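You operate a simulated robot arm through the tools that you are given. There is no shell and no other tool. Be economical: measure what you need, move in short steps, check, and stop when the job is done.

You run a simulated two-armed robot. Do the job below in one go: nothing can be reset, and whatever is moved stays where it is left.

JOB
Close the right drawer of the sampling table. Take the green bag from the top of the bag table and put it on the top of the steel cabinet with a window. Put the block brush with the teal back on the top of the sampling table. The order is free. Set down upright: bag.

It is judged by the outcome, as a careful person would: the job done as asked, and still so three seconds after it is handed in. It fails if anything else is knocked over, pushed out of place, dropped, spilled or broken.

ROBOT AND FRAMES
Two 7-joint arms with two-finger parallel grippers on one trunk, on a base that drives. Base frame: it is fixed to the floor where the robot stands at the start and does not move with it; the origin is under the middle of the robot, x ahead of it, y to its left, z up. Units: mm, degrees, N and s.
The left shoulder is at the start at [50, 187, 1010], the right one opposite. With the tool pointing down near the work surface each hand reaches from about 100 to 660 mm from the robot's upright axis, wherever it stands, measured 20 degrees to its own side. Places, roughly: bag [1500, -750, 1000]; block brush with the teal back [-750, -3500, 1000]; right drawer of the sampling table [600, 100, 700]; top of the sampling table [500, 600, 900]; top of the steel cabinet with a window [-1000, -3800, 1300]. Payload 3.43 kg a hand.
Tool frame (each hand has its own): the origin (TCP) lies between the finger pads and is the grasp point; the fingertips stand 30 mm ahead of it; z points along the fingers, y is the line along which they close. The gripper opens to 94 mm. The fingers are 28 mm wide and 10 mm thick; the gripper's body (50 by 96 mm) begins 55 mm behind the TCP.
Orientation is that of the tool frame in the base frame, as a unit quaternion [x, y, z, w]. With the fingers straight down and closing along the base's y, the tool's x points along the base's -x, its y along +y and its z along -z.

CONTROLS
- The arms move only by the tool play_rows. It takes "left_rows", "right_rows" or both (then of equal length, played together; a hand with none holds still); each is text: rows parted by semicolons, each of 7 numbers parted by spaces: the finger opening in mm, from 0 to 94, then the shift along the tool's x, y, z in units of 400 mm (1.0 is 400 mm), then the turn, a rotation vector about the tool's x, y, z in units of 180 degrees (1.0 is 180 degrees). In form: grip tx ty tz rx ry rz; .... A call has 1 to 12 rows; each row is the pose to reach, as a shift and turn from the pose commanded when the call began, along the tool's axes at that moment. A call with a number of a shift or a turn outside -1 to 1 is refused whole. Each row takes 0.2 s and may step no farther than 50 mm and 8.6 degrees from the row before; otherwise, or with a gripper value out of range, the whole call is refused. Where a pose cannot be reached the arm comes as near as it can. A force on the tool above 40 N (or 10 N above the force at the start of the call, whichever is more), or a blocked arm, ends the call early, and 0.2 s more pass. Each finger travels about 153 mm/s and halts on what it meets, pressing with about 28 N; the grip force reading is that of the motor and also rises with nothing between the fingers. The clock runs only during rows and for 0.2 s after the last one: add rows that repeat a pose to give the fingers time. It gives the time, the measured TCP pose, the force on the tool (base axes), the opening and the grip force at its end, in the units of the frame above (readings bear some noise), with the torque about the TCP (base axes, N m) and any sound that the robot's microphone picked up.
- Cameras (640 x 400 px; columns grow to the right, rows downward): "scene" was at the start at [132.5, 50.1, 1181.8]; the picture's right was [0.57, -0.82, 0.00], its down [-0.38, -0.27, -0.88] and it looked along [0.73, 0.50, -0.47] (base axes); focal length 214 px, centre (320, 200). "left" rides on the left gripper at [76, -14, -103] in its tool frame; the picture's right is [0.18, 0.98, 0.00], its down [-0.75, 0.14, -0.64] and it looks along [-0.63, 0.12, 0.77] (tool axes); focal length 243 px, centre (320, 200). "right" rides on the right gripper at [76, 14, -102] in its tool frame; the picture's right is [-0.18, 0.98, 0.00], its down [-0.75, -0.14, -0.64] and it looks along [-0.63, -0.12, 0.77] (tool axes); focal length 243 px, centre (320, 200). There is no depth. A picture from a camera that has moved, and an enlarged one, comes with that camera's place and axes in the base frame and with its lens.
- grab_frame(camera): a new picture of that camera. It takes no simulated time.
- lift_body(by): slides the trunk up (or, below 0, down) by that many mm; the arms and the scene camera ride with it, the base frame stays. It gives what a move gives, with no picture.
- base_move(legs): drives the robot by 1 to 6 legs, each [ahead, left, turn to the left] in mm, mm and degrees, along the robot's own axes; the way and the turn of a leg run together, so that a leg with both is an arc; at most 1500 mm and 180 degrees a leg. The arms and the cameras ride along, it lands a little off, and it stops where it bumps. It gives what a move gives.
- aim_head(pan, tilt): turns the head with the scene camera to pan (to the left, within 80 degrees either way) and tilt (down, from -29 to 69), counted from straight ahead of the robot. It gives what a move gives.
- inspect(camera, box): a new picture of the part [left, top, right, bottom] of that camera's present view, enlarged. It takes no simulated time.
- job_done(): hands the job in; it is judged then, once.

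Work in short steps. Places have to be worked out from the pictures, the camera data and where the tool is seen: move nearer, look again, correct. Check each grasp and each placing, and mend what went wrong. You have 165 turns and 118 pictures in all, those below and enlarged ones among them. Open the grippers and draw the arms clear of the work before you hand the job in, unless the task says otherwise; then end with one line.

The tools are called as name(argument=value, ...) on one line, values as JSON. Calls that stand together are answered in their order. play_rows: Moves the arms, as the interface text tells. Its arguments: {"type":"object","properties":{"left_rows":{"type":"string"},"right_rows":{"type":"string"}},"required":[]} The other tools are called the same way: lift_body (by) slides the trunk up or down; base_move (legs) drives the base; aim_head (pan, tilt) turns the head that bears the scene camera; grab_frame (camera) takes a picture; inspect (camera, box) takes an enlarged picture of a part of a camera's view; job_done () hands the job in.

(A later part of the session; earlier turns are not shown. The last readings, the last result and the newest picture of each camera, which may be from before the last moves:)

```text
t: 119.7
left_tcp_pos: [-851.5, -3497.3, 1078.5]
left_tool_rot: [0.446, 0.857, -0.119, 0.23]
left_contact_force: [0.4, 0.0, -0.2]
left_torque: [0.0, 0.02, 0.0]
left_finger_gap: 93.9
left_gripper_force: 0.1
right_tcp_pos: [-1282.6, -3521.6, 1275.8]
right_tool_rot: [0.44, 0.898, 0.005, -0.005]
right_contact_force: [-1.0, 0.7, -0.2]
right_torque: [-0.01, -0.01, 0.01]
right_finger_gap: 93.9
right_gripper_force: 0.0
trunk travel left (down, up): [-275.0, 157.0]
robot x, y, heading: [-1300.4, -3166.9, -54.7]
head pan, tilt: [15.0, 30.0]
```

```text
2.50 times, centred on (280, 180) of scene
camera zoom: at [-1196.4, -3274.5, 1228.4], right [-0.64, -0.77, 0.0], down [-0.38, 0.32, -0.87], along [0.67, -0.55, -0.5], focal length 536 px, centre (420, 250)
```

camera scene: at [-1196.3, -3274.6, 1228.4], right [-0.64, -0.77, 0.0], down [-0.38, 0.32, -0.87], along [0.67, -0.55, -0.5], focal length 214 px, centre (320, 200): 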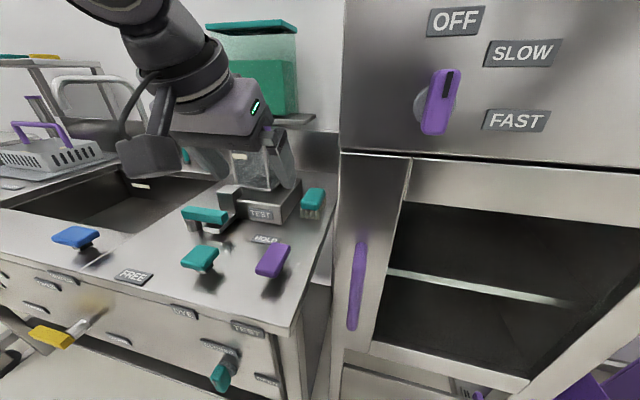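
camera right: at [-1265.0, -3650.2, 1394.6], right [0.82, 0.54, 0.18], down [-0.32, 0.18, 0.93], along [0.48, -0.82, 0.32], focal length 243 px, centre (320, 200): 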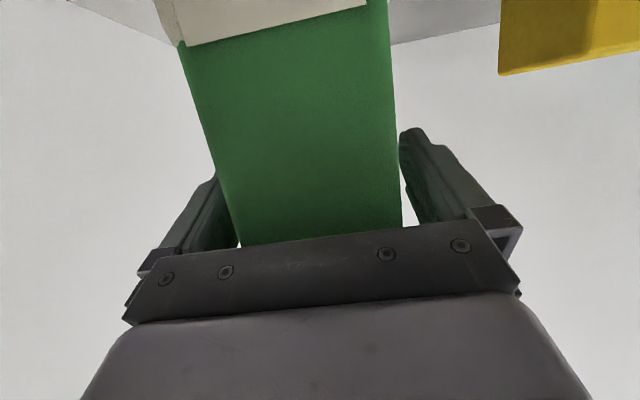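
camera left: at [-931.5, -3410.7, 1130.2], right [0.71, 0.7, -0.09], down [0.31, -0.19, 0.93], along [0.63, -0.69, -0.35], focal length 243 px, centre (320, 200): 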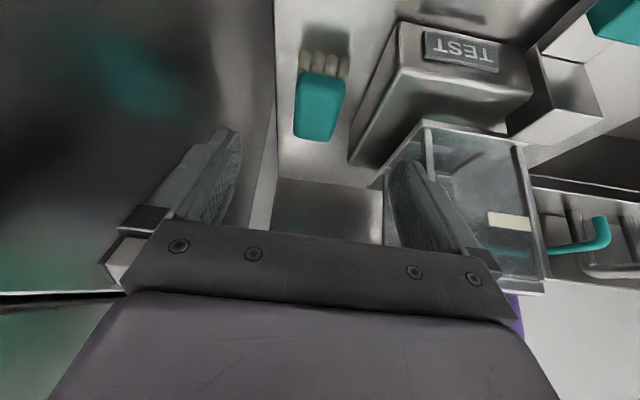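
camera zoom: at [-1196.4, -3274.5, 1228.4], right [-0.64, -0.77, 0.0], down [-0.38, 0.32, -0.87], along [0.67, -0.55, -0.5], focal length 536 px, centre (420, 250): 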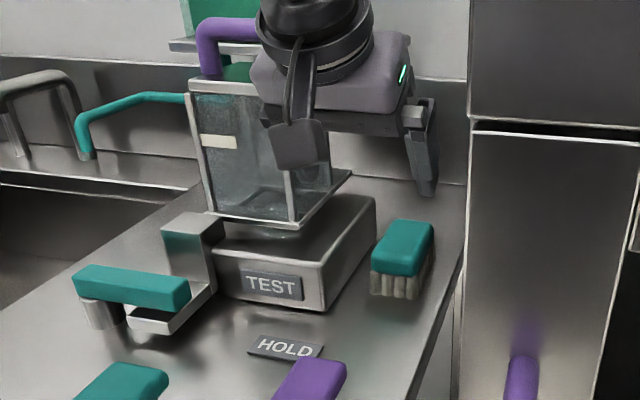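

Gap to tester is ~40 mm, cabinet ~100 mm; brush is 50 mm wide and the hand is centred (both ≈176 left). Closing opening to 80 and descending toward it.

play_rows(left_rows="80 -0.03 0 0.08 0 0 0; 80 -0.045 0 0.16 0 0 0; 80 -0.055 0 0.24 0 0 0; 80 -0.061 0 0.324 0 0 0; 80 -0.061 0 0.324 0 0 0")

grab_frame(camera="left")

inspect(camera="scene", box=[200, 100, 360, 260])

```text
t: 120.9
left_tcp_pos: [-799.6, -3537.2, 992.7]
left_tool_rot: [0.445, 0.855, -0.124, 0.236]
left_contact_force: [-13.6, 12.5, 36.3]
left_torque: [1.12, -0.85, 0.77]
left_finger_gap: 77.1
left_gripper_force: 0.2
left hand out of reach, approached as far as the arm can: row 2, 3, 4, 5
right_tcp_pos: [-1289.0, -3518.5, 1277.5]
right_tool_rot: [0.439, 0.899, 0.003, -0.002]
right_contact_force: [1.1, 0.9, -0.1]
right_torque: [0.01, 0.02, -0.02]
right_finger_gap: 93.9
right_gripper_force: 0.1
trunk travel left (down, up): [-275.0, 157.0]
robot x, y, heading: [-1301.9, -3166.2, -54.6]
head pan, tilt: [15.0, 30.0]
```

```text
62 pictures are left
camera left: at [-879.1, -3448.2, 1042.5], right [0.72, 0.69, -0.1], down [0.3, -0.17, 0.94], along [0.63, -0.7, -0.33], focal length 243 px, centre (320, 200)
```

left: 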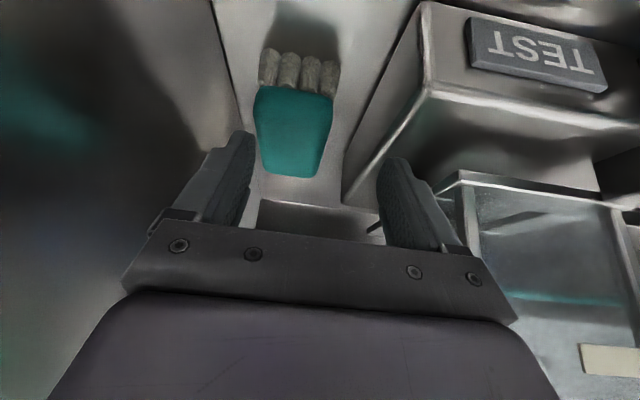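

```text
2.50 times, centred on (280, 180) of scene
camera zoom: at [-1200.8, -3271.3, 1229.8], right [-0.64, -0.77, 0.0], down [-0.38, 0.32, -0.87], along [0.67, -0.56, -0.49], focal length 536 px, centre (420, 250)
```

zoom: 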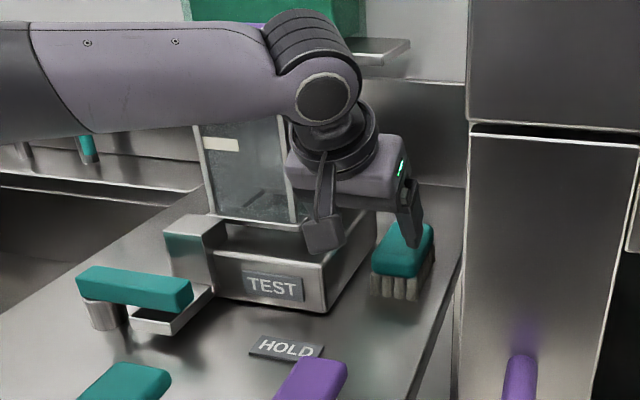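

Unexpected contact (36 N), and the arm drifted left. Backing straight out along the tool axis at once.

play_rows(left_rows="80 0 -0.01 -0.06 0 0 0; 80 0.01 -0.02 -0.14 0 0 0; 80 0.03 -0.03 -0.22 0 0 0; 80 0.06 -0.04 -0.3 0 0 0; 80 0.06 -0.04 -0.3 0 0 0")

inspect(camera="scene", box=[180, 60, 380, 260])

```text
t: 122.1
left_tcp_pos: [-856.7, -3481.7, 1072.9]
left_tool_rot: [0.444, 0.858, -0.119, 0.23]
left_contact_force: [-0.6, -0.3, 0.3]
left_torque: [0.01, 0.03, 0.03]
left_finger_gap: 80.0
left_gripper_force: 0.1
right_tcp_pos: [-1283.3, -3522.9, 1276.6]
right_tool_rot: [0.439, 0.898, 0.005, -0.005]
right_contact_force: [-0.6, 0.1, -0.3]
right_torque: [-0.03, -0.02, -0.02]
right_finger_gap: 94.0
right_gripper_force: 0.0
trunk travel left (down, up): [-275.0, 157.0]
robot x, y, heading: [-1297.4, -3165.0, -54.5]
head pan, tilt: [15.0, 30.0]
```

```text
2.00 times, centred on (280, 160) of scene
camera zoom: at [-1196.2, -3274.7, 1228.4], right [-0.64, -0.77, 0.0], down [-0.38, 0.32, -0.87], along [0.67, -0.55, -0.5], focal length 429 px, centre (400, 280)
```

zoom: 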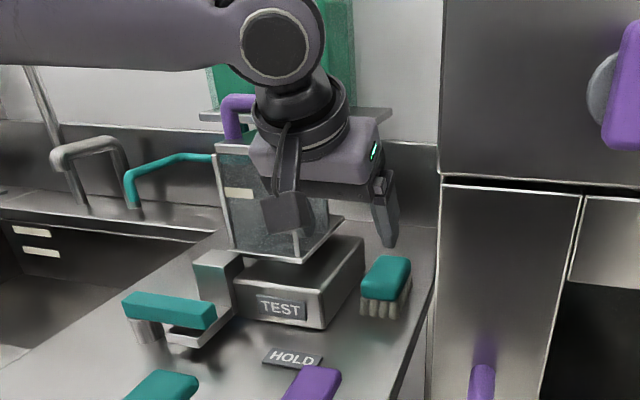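

Nothing moved; the drift left put the left finger onto the tester base edge. The arm reaches only ~590 ahead, so I'll pull the hand back 70 and ease the base forward 60.

play_rows(left_rows="80 0.075 -0.005 -0.044 0 0 0; 80 0.152 -0.01 -0.0875 0 0 0; 80 0.152 -0.01 -0.0875 0 0 0")

base_move(legs=[[30, 0, 0], [30, 0, 0]])

grab_frame(camera="left")

```text
t: 122.9
left_tcp_pos: [-901.0, -3426.8, 1071.1]
left_tool_rot: [0.444, 0.858, -0.119, 0.23]
left_contact_force: [-1.5, 0.8, -0.1]
left_torque: [0.05, 0.0, 0.0]
left_finger_gap: 79.9
left_gripper_force: 0.1
right_tcp_pos: [-1283.2, -3522.2, 1275.9]
right_tool_rot: [0.439, 0.898, 0.005, -0.005]
right_contact_force: [-0.1, -0.4, 0.2]
right_torque: [-0.02, 0.02, 0.0]
right_finger_gap: 94.2
right_gripper_force: 0.1
trunk travel left (down, up): [-275.0, 157.0]
robot x, y, heading: [-1298.6, -3170.5, -54.8]
head pan, tilt: [15.0, 30.0]
```

```text
t: 124.0
left_tcp_pos: [-887.6, -3453.3, 1069.5]
left_tool_rot: [0.447, 0.857, -0.119, 0.229]
left_contact_force: [-0.9, -0.1, -0.4]
left_torque: [-0.03, 0.01, 0.02]
left_finger_gap: 80.2
left_gripper_force: 0.0
right_tcp_pos: [-1271.3, -3547.1, 1276.3]
right_tool_rot: [0.441, 0.897, 0.005, -0.005]
right_contact_force: [0.2, -0.5, -0.5]
right_torque: [-0.02, 0.04, -0.02]
right_finger_gap: 94.0
right_gripper_force: 0.0
trunk travel left (down, up): [-275.0, 157.0]
robot x, y, heading: [-1283.7, -3188.1, -55.1]
head pan, tilt: [15.0, 30.0]
stopped in leg 2: the robot was blocked; the commanded pose is now the measured one
```

```text
59 pictures are left
camera left: at [-965.4, -3366.3, 1122.0], right [0.71, 0.69, -0.09], down [0.31, -0.19, 0.93], along [0.63, -0.69, -0.35], focal length 243 px, centre (320, 200)
```

left: 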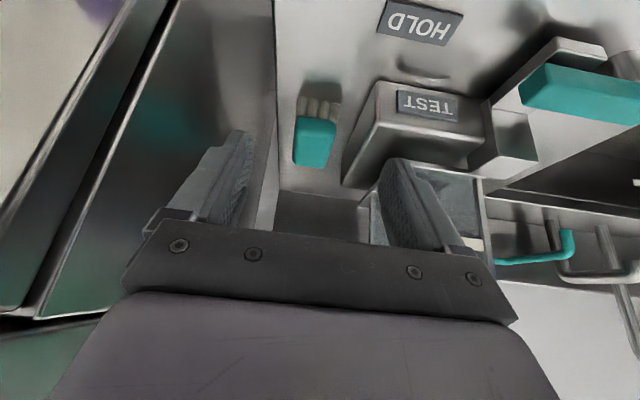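

The base is now against the bench (≈28 mm gained); the brush is at fwd ≈595, left ≈178. I'll aim at its front half (fwd 575), going first to z≈1010.

play_rows(left_rows="80 -0.07 0.004 0.07 0 0 0; 80 -0.14 0.008 0.14 0 0 0; 80 -0.19 0.0125 0.2 0 0 0; 80 -0.2065 0.0125 0.2925 0 0 0; 80 -0.2065 0.0125 0.2925 0 0 0")

grab_frame(camera="left")

```text
t: 125.2
left_tcp_pos: [-807.4, -3558.8, 1012.2]
left_tool_rot: [0.447, 0.856, -0.12, 0.229]
left_contact_force: [0.2, -0.7, -0.2]
left_torque: [0.02, 0.01, -0.03]
left_finger_gap: 80.4
left_gripper_force: 0.0
right_tcp_pos: [-1272.1, -3546.8, 1276.7]
right_tool_rot: [0.441, 0.897, 0.005, -0.005]
right_contact_force: [0.5, 0.2, 1.0]
right_torque: [0.01, 0.01, -0.01]
right_finger_gap: 93.9
right_gripper_force: 0.0
trunk travel left (down, up): [-275.0, 157.0]
robot x, y, heading: [-1285.8, -3191.5, -55.1]
head pan, tilt: [15.0, 30.0]
```

```text
58 pictures are left
camera left: at [-885.7, -3471.5, 1063.9], right [0.72, 0.69, -0.09], down [0.31, -0.19, 0.93], along [0.63, -0.7, -0.35], focal length 243 px, centre (320, 200)
```

left: 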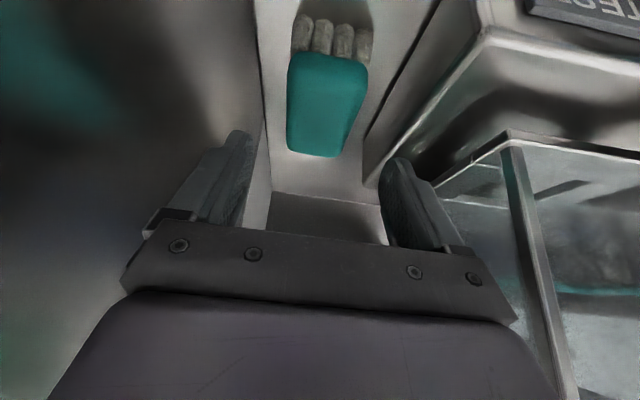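

Reached cleanly and centred over the brush. Descending 55 mm vertically.

play_rows(left_rows="80 0.017 0.002 0.03 0 0 0; 80 0.034 0.002 0.06 0 0 0; 80 0.051 0.002 0.09 0 0 0; 80 0.069 0.002 0.119 0 0 0; 80 0.069 0.002 0.119 0 0 0")

grab_frame(camera="left")

inspect(camera="scene", box=[200, 100, 360, 260])

```text
t: 126.4
left_tcp_pos: [-806.9, -3558.0, 969.6]
left_tool_rot: [0.446, 0.852, -0.127, 0.242]
left_contact_force: [-2.4, 2.6, 13.1]
left_torque: [0.53, -0.49, 0.2]
left_finger_gap: 79.5
left_gripper_force: 0.1
right_tcp_pos: [-1272.2, -3545.8, 1276.7]
right_tool_rot: [0.442, 0.897, 0.006, -0.005]
right_contact_force: [-0.3, -0.6, -0.4]
right_torque: [-0.02, 0.0, 0.01]
right_finger_gap: 94.1
right_gripper_force: 0.0
trunk travel left (down, up): [-275.0, 157.0]
robot x, y, heading: [-1284.3, -3194.6, -54.9]
head pan, tilt: [15.0, 30.0]
stopped in row 5 (left hand): the force on the tool passed its limit at 43 N (the readings are from after the stop); the commanded pose is now the measured one
```

```text
57 pictures are left
camera left: at [-886.0, -3470.4, 1016.9], right [0.72, 0.69, -0.1], down [0.29, -0.17, 0.94], along [0.63, -0.71, -0.32], focal length 243 px, centre (320, 200)
```

left: 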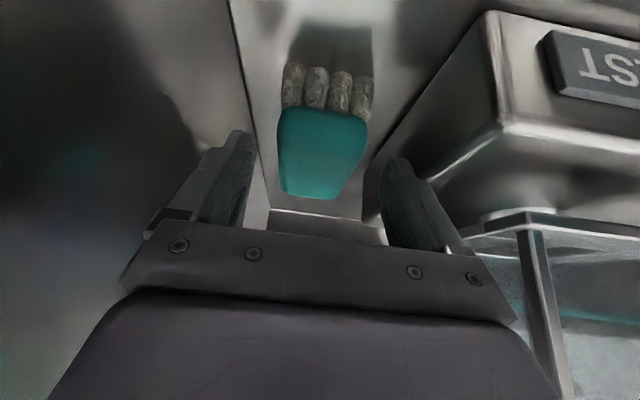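

```text
2.50 times, centred on (280, 180) of scene
camera zoom: at [-1183.9, -3298.7, 1228.5], right [-0.64, -0.77, 0.0], down [-0.38, 0.32, -0.87], along [0.66, -0.56, -0.5], focal length 536 px, centre (420, 250)
```

zoom: 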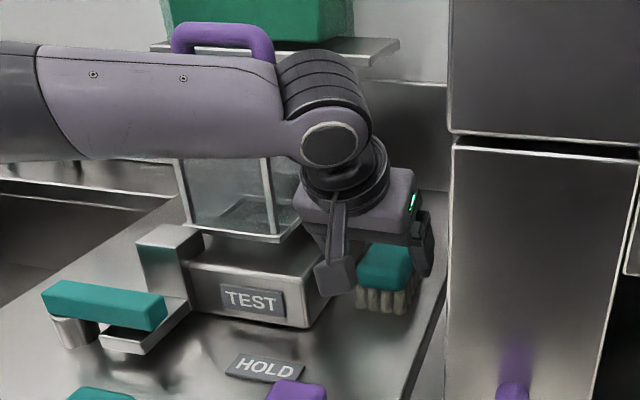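

The torque places the contact ~53 mm left: the left finger's outer edge on the tester base rim. I'll rise, narrow the opening to 62, shift 3 mm right, and come down again.

play_rows(left_rows="80 -0.03 -0.004 -0.05 0 0 0; 62 -0.044 -0.0075 -0.076 0 -0.008 0; 62 -0.044 -0.0075 -0.076 0 -0.008 0")

grab_frame(camera="left")

```text
t: 127.2
left_tcp_pos: [-808.3, -3559.2, 1000.7]
left_tool_rot: [0.445, 0.85, -0.13, 0.25]
left_contact_force: [-1.0, -0.5, 0.3]
left_torque: [-0.01, -0.01, 0.01]
left_finger_gap: 62.1
left_gripper_force: 0.1
right_tcp_pos: [-1272.0, -3547.5, 1275.2]
right_tool_rot: [0.441, 0.897, 0.004, -0.005]
right_contact_force: [-0.4, -0.1, 0.4]
right_torque: [0.0, -0.02, 0.03]
right_finger_gap: 94.2
right_gripper_force: 0.0
trunk travel left (down, up): [-275.0, 157.0]
robot x, y, heading: [-1283.7, -3191.7, -55.0]
head pan, tilt: [15.0, 30.0]
```

```text
55 pictures are left
camera left: at [-889.0, -3470.2, 1046.4], right [0.72, 0.69, -0.1], down [0.28, -0.16, 0.95], along [0.64, -0.71, -0.3], focal length 243 px, centre (320, 200)
```

left: 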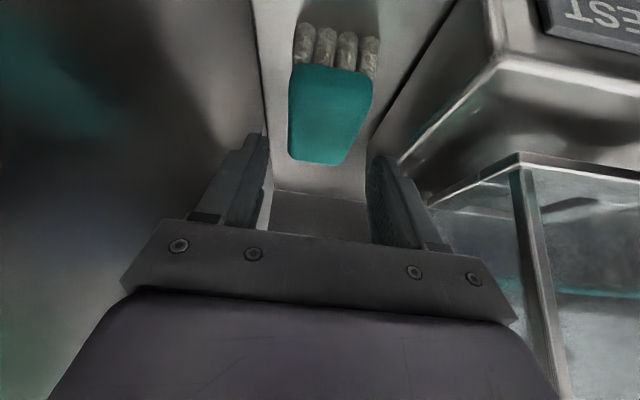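

Centred within 2 mm. Descending 52 mm in small steps.

play_rows(left_rows="62 0.0135 -0.004 0.021 0 0 0; 62 0.027 -0.004 0.042 0 0 0; 62 0.0405 -0.004 0.063 0 0 0; 62 0.054 -0.004 0.084 0 0 0; 62 0.063 -0.004 0.098 0 0 0; 62 0.07 -0.004 0.109 0 0 0; 62 0.07 -0.004 0.109 0 0 0")

grab_frame(camera="left")

```text
t: 128.8
left_tcp_pos: [-810.2, -3559.9, 948.4]
left_tool_rot: [0.446, 0.849, -0.132, 0.25]
left_contact_force: [0.2, 0.4, -0.2]
left_torque: [-0.02, 0.03, 0.0]
left_finger_gap: 62.1
left_gripper_force: 0.1
right_tcp_pos: [-1271.7, -3547.4, 1276.1]
right_tool_rot: [0.442, 0.897, 0.006, -0.005]
right_contact_force: [-0.6, -1.0, 0.5]
right_torque: [-0.01, 0.01, 0.02]
right_finger_gap: 93.9
right_gripper_force: 0.1
trunk travel left (down, up): [-275.0, 157.0]
robot x, y, heading: [-1285.7, -3191.8, -55.2]
head pan, tilt: [15.0, 30.0]
```

```text
54 pictures are left
camera left: at [-890.1, -3470.3, 995.5], right [0.72, 0.69, -0.1], down [0.28, -0.15, 0.95], along [0.63, -0.71, -0.3], focal length 243 px, centre (320, 200)
```

left: 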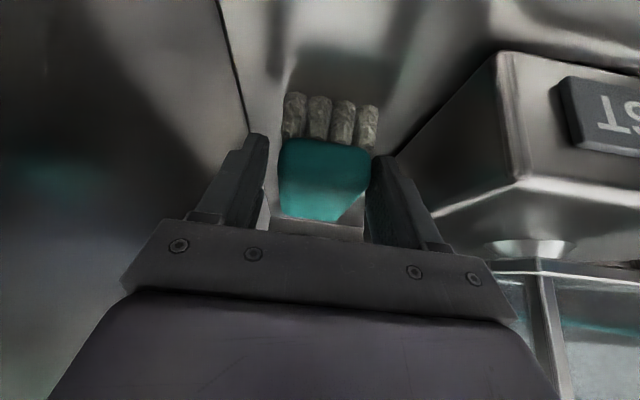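

No contact, brush between the fingers. Down 8 mm more and close.

play_rows(left_rows="62 0.0108 0 0.0168 0 0 0; 62 0.0108 0 0.0168 0 0 0; 45 0.0108 0 0.0168 0 0 0; 25 0.0108 0 0.0168 0 0 0; 25 0.0108 0 0.0168 0 0 0; 25 0.0108 0 0.0168 0 0 0")

grab_frame(camera="left")

```text
t: 130.2
left_tcp_pos: [-808.7, -3558.4, 941.7]
left_tool_rot: [0.445, 0.85, -0.132, 0.249]
left_contact_force: [-0.1, -0.5, -0.4]
left_torque: [-0.01, -0.04, 0.03]
left_finger_gap: 56.3
left_gripper_force: 28.0
right_tcp_pos: [-1271.1, -3547.6, 1275.7]
right_tool_rot: [0.441, 0.898, 0.005, -0.005]
right_contact_force: [0.1, 0.5, 1.0]
right_torque: [0.01, 0.02, 0.04]
right_finger_gap: 94.1
right_gripper_force: 0.1
trunk travel left (down, up): [-275.0, 157.0]
robot x, y, heading: [-1285.6, -3194.2, -55.0]
head pan, tilt: [15.0, 30.0]
```

```text
53 pictures are left
camera left: at [-889.3, -3469.1, 987.8], right [0.72, 0.69, -0.1], down [0.28, -0.15, 0.95], along [0.63, -0.71, -0.3], focal length 243 px, centre (320, 200)
```

left: 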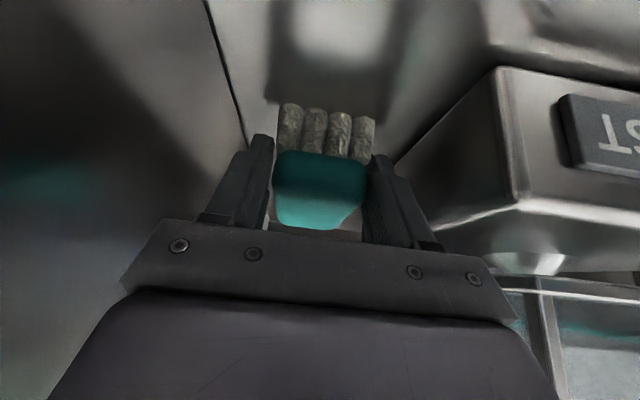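

Gripped at 56 mm. Lifting straight up 60 mm.

play_rows(left_rows="25 -0.02 0 -0.031 0 0 0; 25 -0.04 0 -0.063 0 0 0; 25 -0.06 0 -0.095 0 0 0; 25 -0.081 0 -0.126 0 0 0; 25 -0.081 0 -0.126 0 0 0")

grab_frame(camera="left")

inspect(camera="scene", box=[200, 80, 380, 260])

```text
t: 131.4
left_tcp_pos: [-811.0, -3560.7, 1000.2]
left_tool_rot: [0.445, 0.85, -0.131, 0.249]
left_contact_force: [0.6, 0.3, -1.8]
left_torque: [0.05, -0.01, 0.03]
left_finger_gap: 55.8
left_gripper_force: 28.1
right_tcp_pos: [-1272.3, -3547.0, 1275.3]
right_tool_rot: [0.442, 0.897, 0.006, -0.005]
right_contact_force: [-0.1, 0.0, 0.7]
right_torque: [0.0, -0.04, 0.0]
right_finger_gap: 93.7
right_gripper_force: 0.0
trunk travel left (down, up): [-275.0, 157.0]
robot x, y, heading: [-1281.8, -3195.5, -55.0]
head pan, tilt: [15.0, 30.0]
```

```text
52 pictures are left
camera left: at [-891.0, -3471.7, 1046.4], right [0.72, 0.69, -0.1], down [0.28, -0.16, 0.95], along [0.64, -0.71, -0.3], focal length 243 px, centre (320, 200)
```

left: 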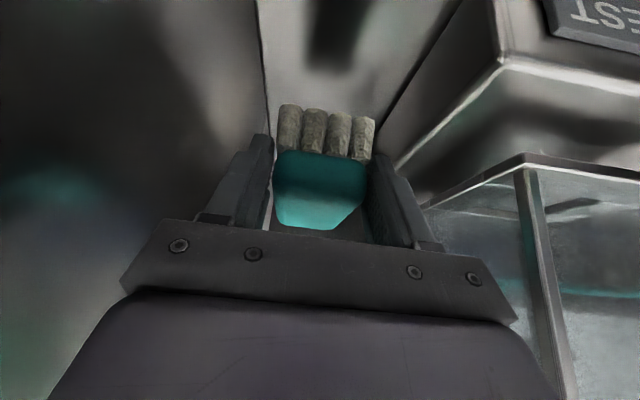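

```text
2.22 times, centred on (290, 170) of scene
camera zoom: at [-1182.8, -3299.9, 1228.4], right [-0.64, -0.77, 0.0], down [-0.38, 0.32, -0.87], along [0.66, -0.56, -0.5], focal length 477 px, centre (387, 267)
```

zoom: 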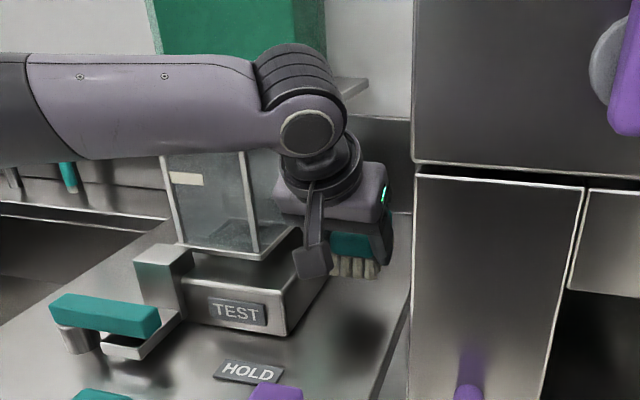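

Brush held. Backing the base out 350 mm, then retracting the arm.

base_move(legs=[[-350, 0, 0]])

grab_frame(camera="scene")

```text
t: 133.6
left_tcp_pos: [-1010.7, -3276.0, 1000.9]
left_tool_rot: [0.446, 0.85, -0.13, 0.249]
left_contact_force: [-0.7, 0.4, -1.1]
left_torque: [0.05, -0.01, -0.01]
left_finger_gap: 56.0
left_gripper_force: 28.3
right_tcp_pos: [-1471.7, -3262.3, 1276.3]
right_tool_rot: [0.441, 0.897, 0.005, -0.006]
right_contact_force: [-0.7, -0.1, -0.1]
right_torque: [-0.04, -0.01, 0.03]
right_finger_gap: 94.1
right_gripper_force: 0.1
trunk travel left (down, up): [-275.0, 157.0]
robot x, y, heading: [-1483.3, -2904.2, -55.1]
head pan, tilt: [15.0, 30.0]
```

```text
50 pictures are left
camera scene: at [-1382.7, -3014.5, 1228.5], right [-0.64, -0.77, 0.0], down [-0.38, 0.32, -0.87], along [0.66, -0.56, -0.5], focal length 214 px, centre (320, 200)
```

scene: 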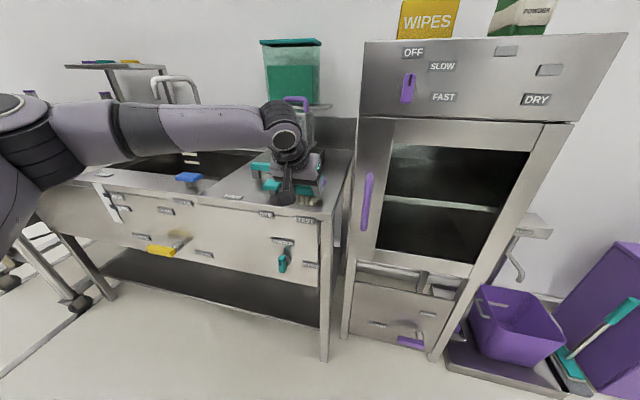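

All fine behind. Retracting the left arm, then driving diagonally back to the sampling table's front.

play_rows(left_rows="25 0.05 0 -0.08 0 0 0; 25 0.1 0 -0.16 0 0 0; 25 0.15 0 -0.24 0 0 0; 25 0.2 0 -0.32 0 0 0; 25 0.249 0 -0.398 0 0 0; 25 0.249 0 -0.398 0 0 0")

base_move(legs=[[-554, 1314, 0], [-554, 1314, 0]])

aim_head(pan=70, tilt=25)

grab_frame(camera="scene")

```text
t: 135.0
left_tcp_pos: [-1105.9, -3135.0, 1076.1]
left_tool_rot: [0.445, 0.85, -0.13, 0.25]
left_contact_force: [-0.2, -0.7, -0.1]
left_torque: [0.04, -0.01, 0.0]
left_finger_gap: 56.1
left_gripper_force: 28.1
right_tcp_pos: [-1471.0, -3262.3, 1275.5]
right_tool_rot: [0.442, 0.897, 0.006, -0.005]
right_contact_force: [-0.1, -0.6, 0.3]
right_torque: [-0.02, -0.03, 0.01]
right_finger_gap: 94.0
right_gripper_force: 0.0
trunk travel left (down, up): [-275.0, 157.0]
robot x, y, heading: [-1487.4, -2907.1, -55.1]
head pan, tilt: [15.0, 30.0]
```

```text
t: 157.8
left_tcp_pos: [438.6, -812.9, 1077.0]
left_tool_rot: [0.469, 0.837, -0.138, 0.245]
left_contact_force: [-0.5, -0.1, -0.6]
left_torque: [0.04, 0.01, -0.01]
left_finger_gap: 55.7
left_gripper_force: 28.1
right_tcp_pos: [67.6, -917.3, 1275.8]
right_tool_rot: [0.468, 0.884, 0.005, -0.005]
right_contact_force: [0.0, 0.2, 1.1]
right_torque: [-0.02, -0.03, -0.01]
right_finger_gap: 93.9
right_gripper_force: 0.0
trunk travel left (down, up): [-275.0, 157.0]
robot x, y, heading: [75.3, -560.6, -58.3]
head pan, tilt: [15.0, 30.0]
```

```text
t: 159.0
left_tcp_pos: [438.9, -813.1, 1075.6]
left_tool_rot: [0.47, 0.837, -0.138, 0.245]
left_contact_force: [-0.5, -0.1, -1.3]
left_torque: [0.02, 0.05, 0.01]
left_finger_gap: 55.6
left_gripper_force: 27.9
right_tcp_pos: [67.1, -918.6, 1275.4]
right_tool_rot: [0.468, 0.884, 0.005, -0.005]
right_contact_force: [-0.4, 0.2, 0.0]
right_torque: [-0.02, 0.0, 0.0]
right_finger_gap: 94.0
right_gripper_force: 0.0
trunk travel left (down, up): [-275.0, 157.0]
robot x, y, heading: [72.7, -564.6, -58.4]
head pan, tilt: [70.0, 25.0]
```

```text
49 pictures are left
camera scene: at [195.3, -595.9, 1236.4], right [0.2, -0.98, 0.0], down [-0.41, -0.08, -0.91], along [0.89, 0.18, -0.42], focal length 214 px, centre (320, 200)
```

scene: 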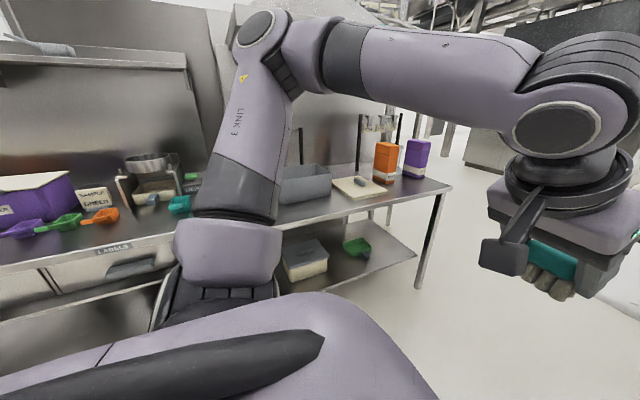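

Orange and purple bags still stand. Turning left 93° to face the table (clearance ~730 mm).

base_move(legs=[[0, 0, 93.4]])

aim_head(pan=5, tilt=25)

grab_frame(camera="scene")

```text
t: 163.5
left_tcp_pos: [290.1, -177.6, 1075.1]
left_tool_rot: [-0.304, 0.91, 0.089, 0.267]
left_contact_force: [-0.2, 0.6, -1.3]
left_torque: [-0.05, 0.02, -0.01]
left_finger_gap: 55.8
left_gripper_force: 28.3
right_tcp_pos: [429.3, -536.5, 1276.2]
right_tool_rot: [-0.339, 0.941, 0.0, -0.006]
right_contact_force: [-0.1, 0.4, 0.3]
right_torque: [0.01, -0.02, 0.0]
right_finger_gap: 94.1
right_gripper_force: 0.2
trunk travel left (down, up): [-275.0, 157.0]
robot x, y, heading: [78.7, -560.1, 37.1]
head pan, tilt: [70.0, 25.0]
```

```text
t: 164.8
left_tcp_pos: [289.8, -175.6, 1075.8]
left_tool_rot: [-0.303, 0.91, 0.089, 0.268]
left_contact_force: [-0.1, -0.3, -1.6]
left_torque: [-0.05, 0.02, 0.01]
left_finger_gap: 55.8
left_gripper_force: 28.0
right_tcp_pos: [430.8, -536.3, 1276.0]
right_tool_rot: [-0.339, 0.941, 0.0, -0.007]
right_contact_force: [-0.7, 0.2, 0.7]
right_torque: [-0.03, 0.01, -0.03]
right_finger_gap: 94.0
right_gripper_force: 0.1
trunk travel left (down, up): [-275.0, 157.0]
robot x, y, heading: [74.7, -562.7, 37.4]
head pan, tilt: [5.0, 25.0]
```

```text
48 pictures are left
camera scene: at [189.5, -467.6, 1236.4], right [0.67, -0.74, 0.0], down [-0.31, -0.28, -0.91], along [0.67, 0.61, -0.42], focal length 214 px, centre (320, 200)
```

scene: 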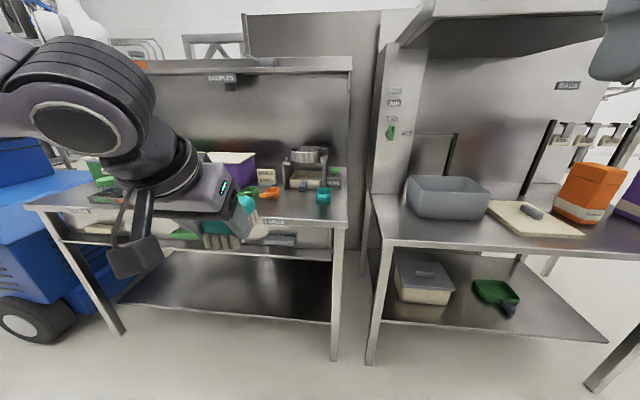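

Sampling table: front edge n≈507, top z≈872; a free lane between orange and teal scoops at t≈−280. Driving to it with heading trimmed.

base_move(legs=[[0, 0, -2], [300, 45, 0]])

aim_head(pan=10, tilt=40)

grab_frame(camera="scene")

grab_frame(camera="left")

```text
t: 167.3
left_tcp_pos: [524.9, 31.5, 1076.4]
left_tool_rot: [-0.29, 0.915, 0.085, 0.268]
left_contact_force: [0.5, -0.8, -0.6]
left_torque: [-0.04, 0.01, -0.01]
left_finger_gap: 55.9
left_gripper_force: 27.7
right_tcp_pos: [656.1, -331.0, 1275.2]
right_tool_rot: [-0.328, 0.945, -0.001, -0.007]
right_contact_force: [0.5, 0.9, -0.1]
right_torque: [-0.03, 0.01, 0.0]
right_finger_gap: 94.1
right_gripper_force: 0.0
trunk travel left (down, up): [-275.0, 157.0]
robot x, y, heading: [301.8, -348.3, 35.6]
head pan, tilt: [5.0, 25.0]
```

```text
t: 168.1
left_tcp_pos: [524.9, 30.9, 1077.3]
left_tool_rot: [-0.291, 0.914, 0.085, 0.268]
left_contact_force: [0.0, 0.2, -1.3]
left_torque: [-0.02, 0.05, -0.02]
left_finger_gap: 55.6
left_gripper_force: 28.2
right_tcp_pos: [654.1, -331.7, 1275.5]
right_tool_rot: [-0.327, 0.945, 0.001, -0.008]
right_contact_force: [0.2, -0.8, -0.1]
right_torque: [-0.04, 0.02, 0.0]
right_finger_gap: 94.0
right_gripper_force: 0.0
trunk travel left (down, up): [-275.0, 157.0]
robot x, y, heading: [300.2, -349.0, 35.6]
head pan, tilt: [10.0, 40.0]
```

```text
47 pictures are left
camera scene: at [406.3, -256.1, 1213.1], right [0.71, -0.7, 0.0], down [-0.45, -0.46, -0.77], along [0.54, 0.55, -0.64], focal length 214 px, centre (320, 200)
```

scene: 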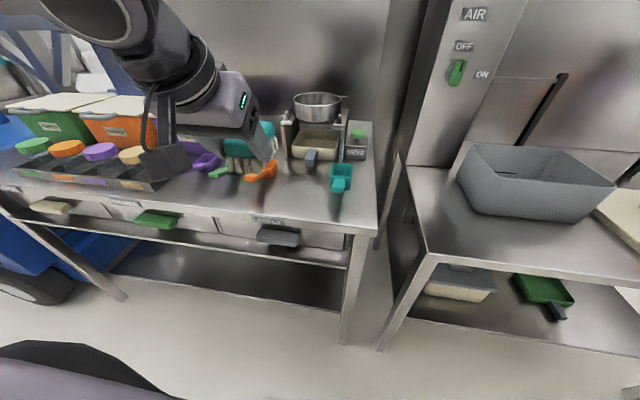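

```text
46 pictures are left
camera left: at [435.1, -50.2, 1122.4], right [-0.69, 0.71, -0.1], down [0.15, 0.28, 0.95], along [0.7, 0.64, -0.3], focal length 243 px, centre (320, 200)
```

left: 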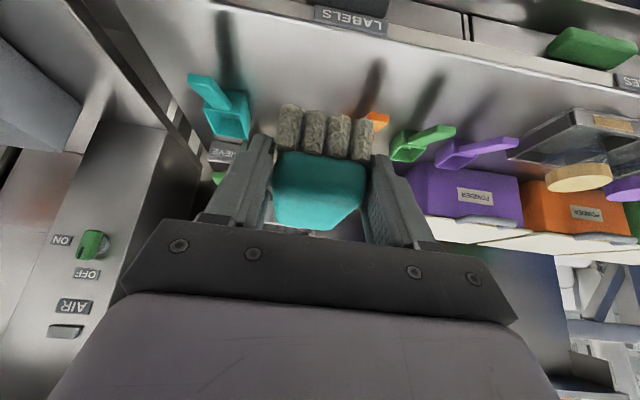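

The lane between the orange scoop (t≈−200) and the teal one (t≈−400) is free. Moving the hand forward 102, right 14, down 100.

play_rows(left_rows="25 -0.05 -0.009 0.06 0 0 0; 25 -0.1 -0.018 0.13 0 0 0; 25 -0.1 -0.027 0.22 0 0 0; 25 -0.09 -0.035 0.3 0 0 0; 25 -0.079 -0.035 0.348 0 0 0; 25 -0.079 -0.035 0.348 0 0 0")

inspect(camera="scene", box=[180, 80, 400, 250])

grab_frame(camera="left")

```text
t: 169.5
left_tcp_pos: [614.6, 79.2, 975.9]
left_tool_rot: [-0.291, 0.914, 0.085, 0.268]
left_contact_force: [0.8, -0.1, -1.1]
left_torque: [-0.04, 0.03, 0.0]
left_finger_gap: 55.5
left_gripper_force: 28.6
right_tcp_pos: [654.8, -333.6, 1275.8]
right_tool_rot: [-0.327, 0.945, 0.0, -0.007]
right_contact_force: [0.1, -1.0, -0.3]
right_torque: [0.01, 0.0, 0.02]
right_finger_gap: 94.1
right_gripper_force: 0.1
trunk travel left (down, up): [-275.0, 157.0]
robot x, y, heading: [300.6, -346.1, 35.6]
head pan, tilt: [10.0, 40.0]
```

```text
2.35 times, centred on (290, 165) of scene
camera zoom: at [406.2, -256.1, 1213.1], right [0.71, -0.7, 0.0], down [-0.45, -0.46, -0.77], along [0.54, 0.55, -0.64], focal length 505 px, centre (391, 282)
```

zoom: 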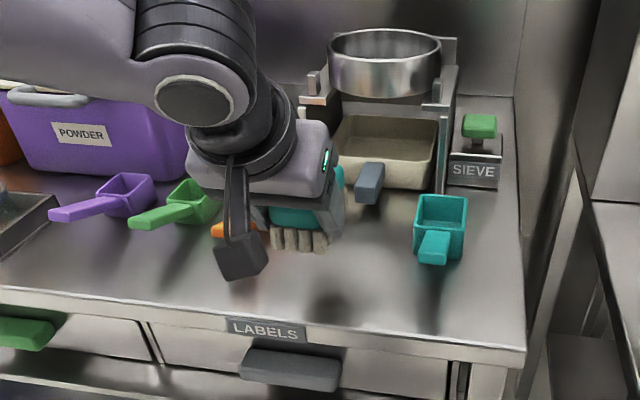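

```text
44 pictures are left
camera left: at [526.0, -2.0, 1021.6], right [-0.69, 0.71, -0.1], down [0.15, 0.28, 0.95], along [0.7, 0.64, -0.3], focal length 243 px, centre (320, 200)
```

left: 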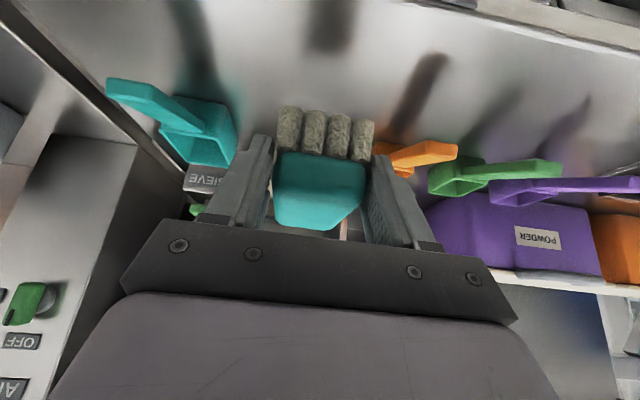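

Clear spot; I'll shift another 20 mm right away from the orange scoop and descend 30.

play_rows(left_rows="25 0 -0.025 0 0 0 0; 25 0 -0.05 0 0 0 0; 25 0.02 -0.05 0.031 0 0 0; 25 0.0406 -0.05 0.063 0 0 0; 25 0.0406 -0.05 0.063 0 0 0")

inspect(camera="scene", box=[220, 120, 380, 250])

```text
t: 170.7
left_tcp_pos: [626.3, 61.9, 945.1]
left_tool_rot: [-0.29, 0.914, 0.084, 0.269]
left_contact_force: [-0.6, 0.4, -1.7]
left_torque: [-0.06, 0.03, -0.04]
left_finger_gap: 55.8
left_gripper_force: 27.7
right_tcp_pos: [655.0, -332.8, 1275.7]
right_tool_rot: [-0.328, 0.945, 0.0, -0.008]
right_contact_force: [0.0, 0.2, -0.7]
right_torque: [-0.01, 0.01, 0.0]
right_finger_gap: 94.0
right_gripper_force: 0.0
trunk travel left (down, up): [-275.0, 157.0]
robot x, y, heading: [301.6, -347.2, 35.3]
head pan, tilt: [10.0, 40.0]
```

```text
3.08 times, centred on (300, 185) of scene
camera zoom: at [406.2, -256.1, 1213.1], right [0.71, -0.7, 0.0], down [-0.45, -0.46, -0.77], along [0.54, 0.55, -0.64], focal length 660 px, centre (382, 246)
```

zoom: 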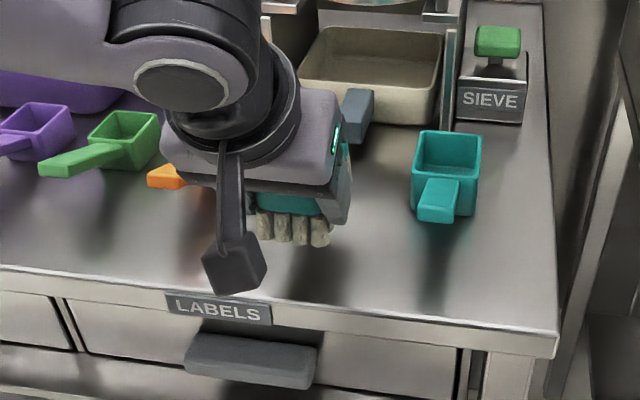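

Clear of the tray handle and scoops. Descending in 4 mm steps to find the surface.

play_rows(left_rows="25 0.0054 0 0.0084 0 0 0; 25 0.0108 0 0.0168 0 0 0; 25 0.0162 0 0.0252 0 0 0; 25 0.0216 0 0.0336 0 0 0; 25 0.027 0 0.042 0 0 0")

inspect(camera="scene", box=[220, 120, 380, 250])

```text
t: 171.9
left_tcp_pos: [627.4, 62.5, 927.1]
left_tool_rot: [-0.291, 0.914, 0.085, 0.269]
left_contact_force: [0.6, 0.1, -0.4]
left_torque: [-0.01, 0.01, 0.03]
left_finger_gap: 55.4
left_gripper_force: 28.3
right_tcp_pos: [654.4, -333.2, 1276.1]
right_tool_rot: [-0.328, 0.945, 0.0, -0.008]
right_contact_force: [-0.9, -0.1, 0.5]
right_torque: [0.01, 0.0, 0.0]
right_finger_gap: 94.2
right_gripper_force: 0.1
trunk travel left (down, up): [-275.0, 157.0]
robot x, y, heading: [300.2, -349.0, 35.6]
head pan, tilt: [10.0, 40.0]
```

```text
3.08 times, centred on (300, 185) of scene
camera zoom: at [406.3, -256.0, 1213.0], right [0.71, -0.7, 0.0], down [-0.45, -0.46, -0.77], along [0.54, 0.55, -0.64], focal length 660 px, centre (382, 246)
```

zoom: 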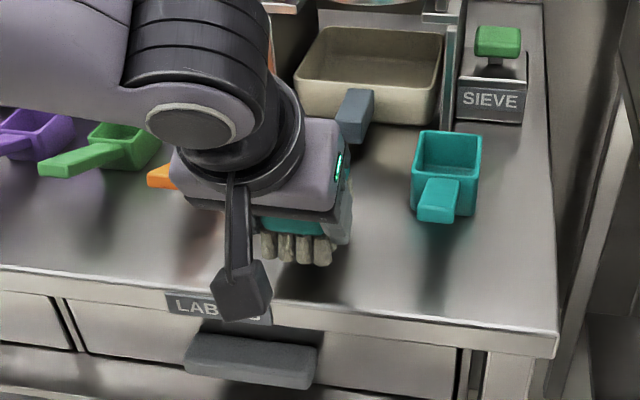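

Barely a force change yet; continuing down in 3 mm steps.

play_rows(left_rows="25 0.004 0 0.0063 0 0 0; 25 0.008 0 0.0126 0 0 0; 25 0.012 0 0.019 0 0 0; 25 0.012 0 0.019 0 0 0")

grab_frame(camera="left")

```text
t: 172.9
left_tcp_pos: [626.7, 62.3, 917.5]
left_tool_rot: [-0.29, 0.914, 0.085, 0.269]
left_contact_force: [0.1, -0.1, -1.7]
left_torque: [-0.03, 0.02, 0.01]
left_finger_gap: 56.1
left_gripper_force: 28.0
right_tcp_pos: [654.8, -332.7, 1276.2]
right_tool_rot: [-0.327, 0.945, 0.0, -0.007]
right_contact_force: [0.6, -0.2, -0.4]
right_torque: [0.02, 0.01, -0.05]
right_finger_gap: 93.7
right_gripper_force: 0.0
trunk travel left (down, up): [-275.0, 157.0]
robot x, y, heading: [302.7, -348.9, 35.6]
head pan, tilt: [10.0, 40.0]
```

```text
41 pictures are left
camera left: at [537.6, -18.9, 963.6], right [-0.69, 0.71, -0.1], down [0.15, 0.28, 0.95], along [0.7, 0.64, -0.3], focal length 243 px, centre (320, 200)
```

left: 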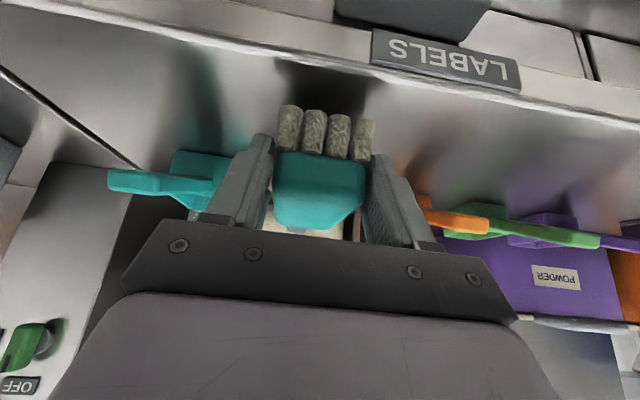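

Bristle bottoms are about 15 mm above the table. Continuing.

play_rows(left_rows="25 0.004 0 0.0063 0 0 0; 25 0.008 0 0.0126 0 0 0; 25 0.012 0 0.019 0 0 0; 25 0.016 0 0.025 0 0 0; 25 0.016 0 0.025 0 0 0")

grab_frame(camera="left")

```text
t: 174.1
left_tcp_pos: [624.5, 63.6, 907.5]
left_tool_rot: [-0.291, 0.914, 0.085, 0.269]
left_contact_force: [0.1, -0.2, -0.7]
left_torque: [-0.03, 0.01, -0.03]
left_finger_gap: 55.8
left_gripper_force: 28.4
left hand out of reach, approached as far as the arm can: row 4, 5
right_tcp_pos: [655.8, -332.2, 1275.8]
right_tool_rot: [-0.328, 0.945, 0.0, -0.007]
right_contact_force: [-1.0, -0.6, 0.9]
right_torque: [0.01, 0.02, -0.03]
right_finger_gap: 94.1
right_gripper_force: 0.1
trunk travel left (down, up): [-275.0, 157.0]
robot x, y, heading: [300.3, -350.7, 35.7]
head pan, tilt: [10.0, 40.0]
```

```text
40 pictures are left
camera left: at [534.9, -17.7, 953.1], right [-0.69, 0.71, -0.1], down [0.15, 0.28, 0.95], along [0.7, 0.64, -0.3], focal length 243 px, centre (320, 200)
```

left: 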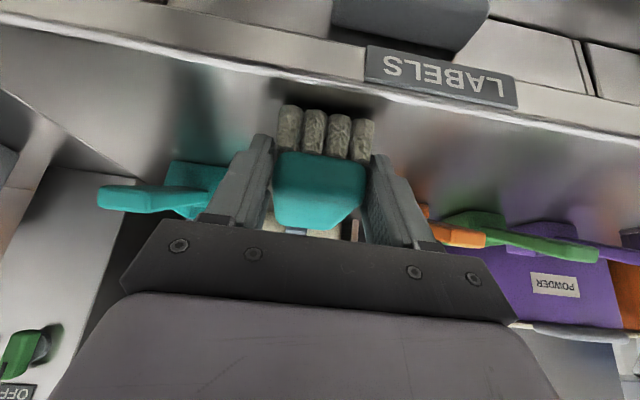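

The arm is at its low limit and the brush is a bit close to the table edge. Driving forward 25 mm, then lowering with the trunk.

base_move(legs=[[25, 0, 0]])

lift_body(by=-5)

grab_frame(camera="left")

```text
t: 174.9
left_tcp_pos: [646.1, 78.5, 907.8]
left_tool_rot: [-0.291, 0.914, 0.084, 0.269]
left_contact_force: [0.0, 0.2, -0.9]
left_torque: [-0.06, 0.02, -0.04]
left_finger_gap: 55.8
left_gripper_force: 28.3
right_tcp_pos: [676.8, -317.6, 1274.8]
right_tool_rot: [-0.326, 0.945, 0.0, -0.007]
right_contact_force: [0.6, 1.2, -0.2]
right_torque: [-0.03, -0.02, 0.01]
right_finger_gap: 94.0
right_gripper_force: 0.1
trunk travel left (down, up): [-275.0, 157.0]
robot x, y, heading: [317.2, -334.5, 35.3]
head pan, tilt: [10.0, 40.0]
```

```text
t: 175.4
left_tcp_pos: [645.2, 78.5, 902.7]
left_tool_rot: [-0.291, 0.915, 0.084, 0.268]
left_contact_force: [0.6, -0.1, -0.9]
left_torque: [0.0, 0.03, 0.0]
left_finger_gap: 55.5
left_gripper_force: 27.7
right_tcp_pos: [676.6, -319.5, 1271.3]
right_tool_rot: [-0.327, 0.945, 0.0, -0.007]
right_contact_force: [-0.3, -0.3, -1.0]
right_torque: [0.03, 0.02, 0.0]
right_finger_gap: 94.2
right_gripper_force: 0.1
trunk travel left (down, up): [-270.0, 162.0]
robot x, y, heading: [322.1, -328.9, 35.8]
head pan, tilt: [10.0, 40.0]
```

```text
39 pictures are left
camera left: at [555.8, -3.3, 948.2], right [-0.69, 0.71, -0.1], down [0.15, 0.28, 0.95], along [0.7, 0.64, -0.3], focal length 243 px, centre (320, 200)
```

left: 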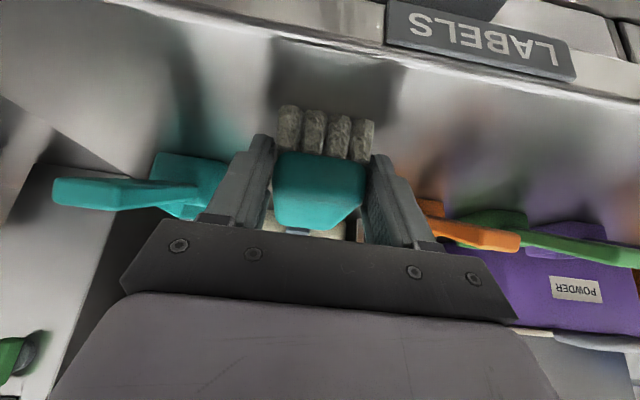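

No contact yet; lowering the trunk further in small steps.

lift_body(by=-5)

lift_body(by=-4)

grab_frame(camera="left")

inspect(camera="scene", box=[220, 120, 380, 250])

```text
t: 175.9
left_tcp_pos: [645.6, 77.6, 900.7]
left_tool_rot: [-0.29, 0.913, 0.085, 0.273]
left_contact_force: [-2.7, 1.3, 18.8]
left_torque: [0.08, 0.23, 0.04]
left_finger_gap: 55.8
left_gripper_force: 27.9
right_tcp_pos: [673.8, -319.9, 1265.7]
right_tool_rot: [-0.327, 0.945, 0.001, -0.007]
right_contact_force: [0.1, -0.2, 0.3]
right_torque: [0.0, -0.02, 0.01]
right_finger_gap: 94.0
right_gripper_force: 0.0
trunk travel left (down, up): [-265.0, 167.0]
robot x, y, heading: [321.1, -334.8, 35.4]
head pan, tilt: [10.0, 40.0]
```

```text
t: 176.5
left_tcp_pos: [645.4, 77.6, 895.1]
left_tool_rot: [-0.29, 0.914, 0.085, 0.27]
left_contact_force: [1.3, 3.8, 19.1]
left_torque: [0.37, -0.28, 0.08]
left_finger_gap: 55.8
left_gripper_force: 28.2
right_tcp_pos: [674.1, -319.5, 1261.8]
right_tool_rot: [-0.326, 0.945, 0.0, -0.007]
right_contact_force: [0.0, 0.1, 0.4]
right_torque: [0.01, 0.01, 0.0]
right_finger_gap: 94.2
right_gripper_force: 0.1
trunk travel left (down, up): [-261.0, 171.0]
robot x, y, heading: [322.2, -335.0, 35.3]
head pan, tilt: [10.0, 40.0]
```

```text
38 pictures are left
camera left: at [555.9, -3.6, 940.6], right [-0.69, 0.71, -0.1], down [0.15, 0.28, 0.95], along [0.71, 0.64, -0.3], focal length 243 px, centre (320, 200)
```

left: 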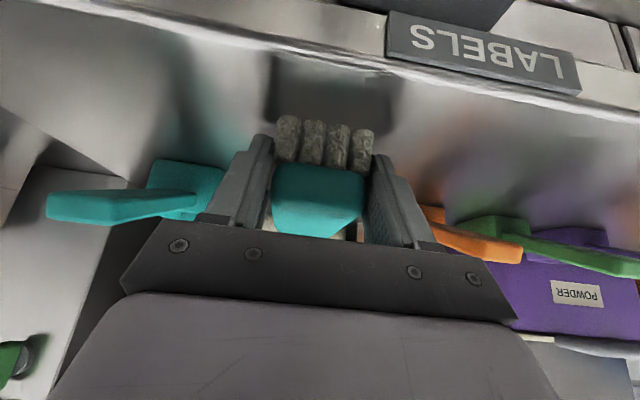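

```text
3.08 times, centred on (300, 185) of scene
camera zoom: at [426.0, -242.5, 1199.3], right [0.71, -0.7, 0.0], down [-0.45, -0.46, -0.77], along [0.54, 0.55, -0.64], focal length 660 px, centre (382, 246)
```

zoom: 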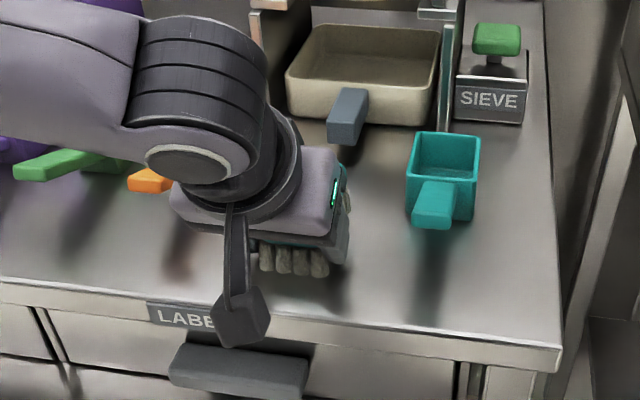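

Firm contact (~19 N) and the brush slid slightly up in the grip, so it rests on the table. Opening the fingers.

play_rows(left_rows="60 0 0 0 0 0 0; 72 0 0 0 0 0 0; 76 0 0 0 0 0 0; 76 0 0 0 0 0 0")

grab_frame(camera="left")

```text
t: 177.5
left_tcp_pos: [643.3, 76.6, 893.7]
left_tool_rot: [-0.291, 0.915, 0.084, 0.267]
left_contact_force: [-0.1, -1.2, 1.6]
left_torque: [0.05, 0.09, 0.07]
left_finger_gap: 74.5
left_gripper_force: 0.1
right_tcp_pos: [675.7, -319.2, 1263.1]
right_tool_rot: [-0.327, 0.945, 0.002, -0.007]
right_contact_force: [-0.2, -0.3, 0.1]
right_torque: [-0.01, 0.0, -0.01]
right_finger_gap: 93.8
right_gripper_force: 0.1
trunk travel left (down, up): [-261.0, 171.0]
robot x, y, heading: [319.8, -337.1, 35.6]
head pan, tilt: [10.0, 40.0]
```

```text
36 pictures are left
camera left: at [555.1, -3.8, 939.1], right [-0.69, 0.71, -0.1], down [0.15, 0.28, 0.95], along [0.7, 0.64, -0.31], focal length 243 px, centre (320, 200)
```

left: 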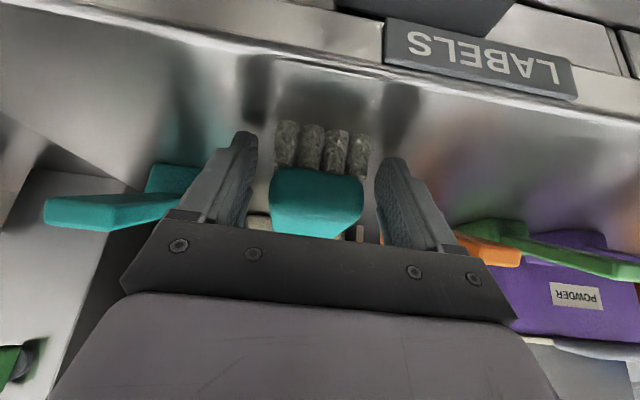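

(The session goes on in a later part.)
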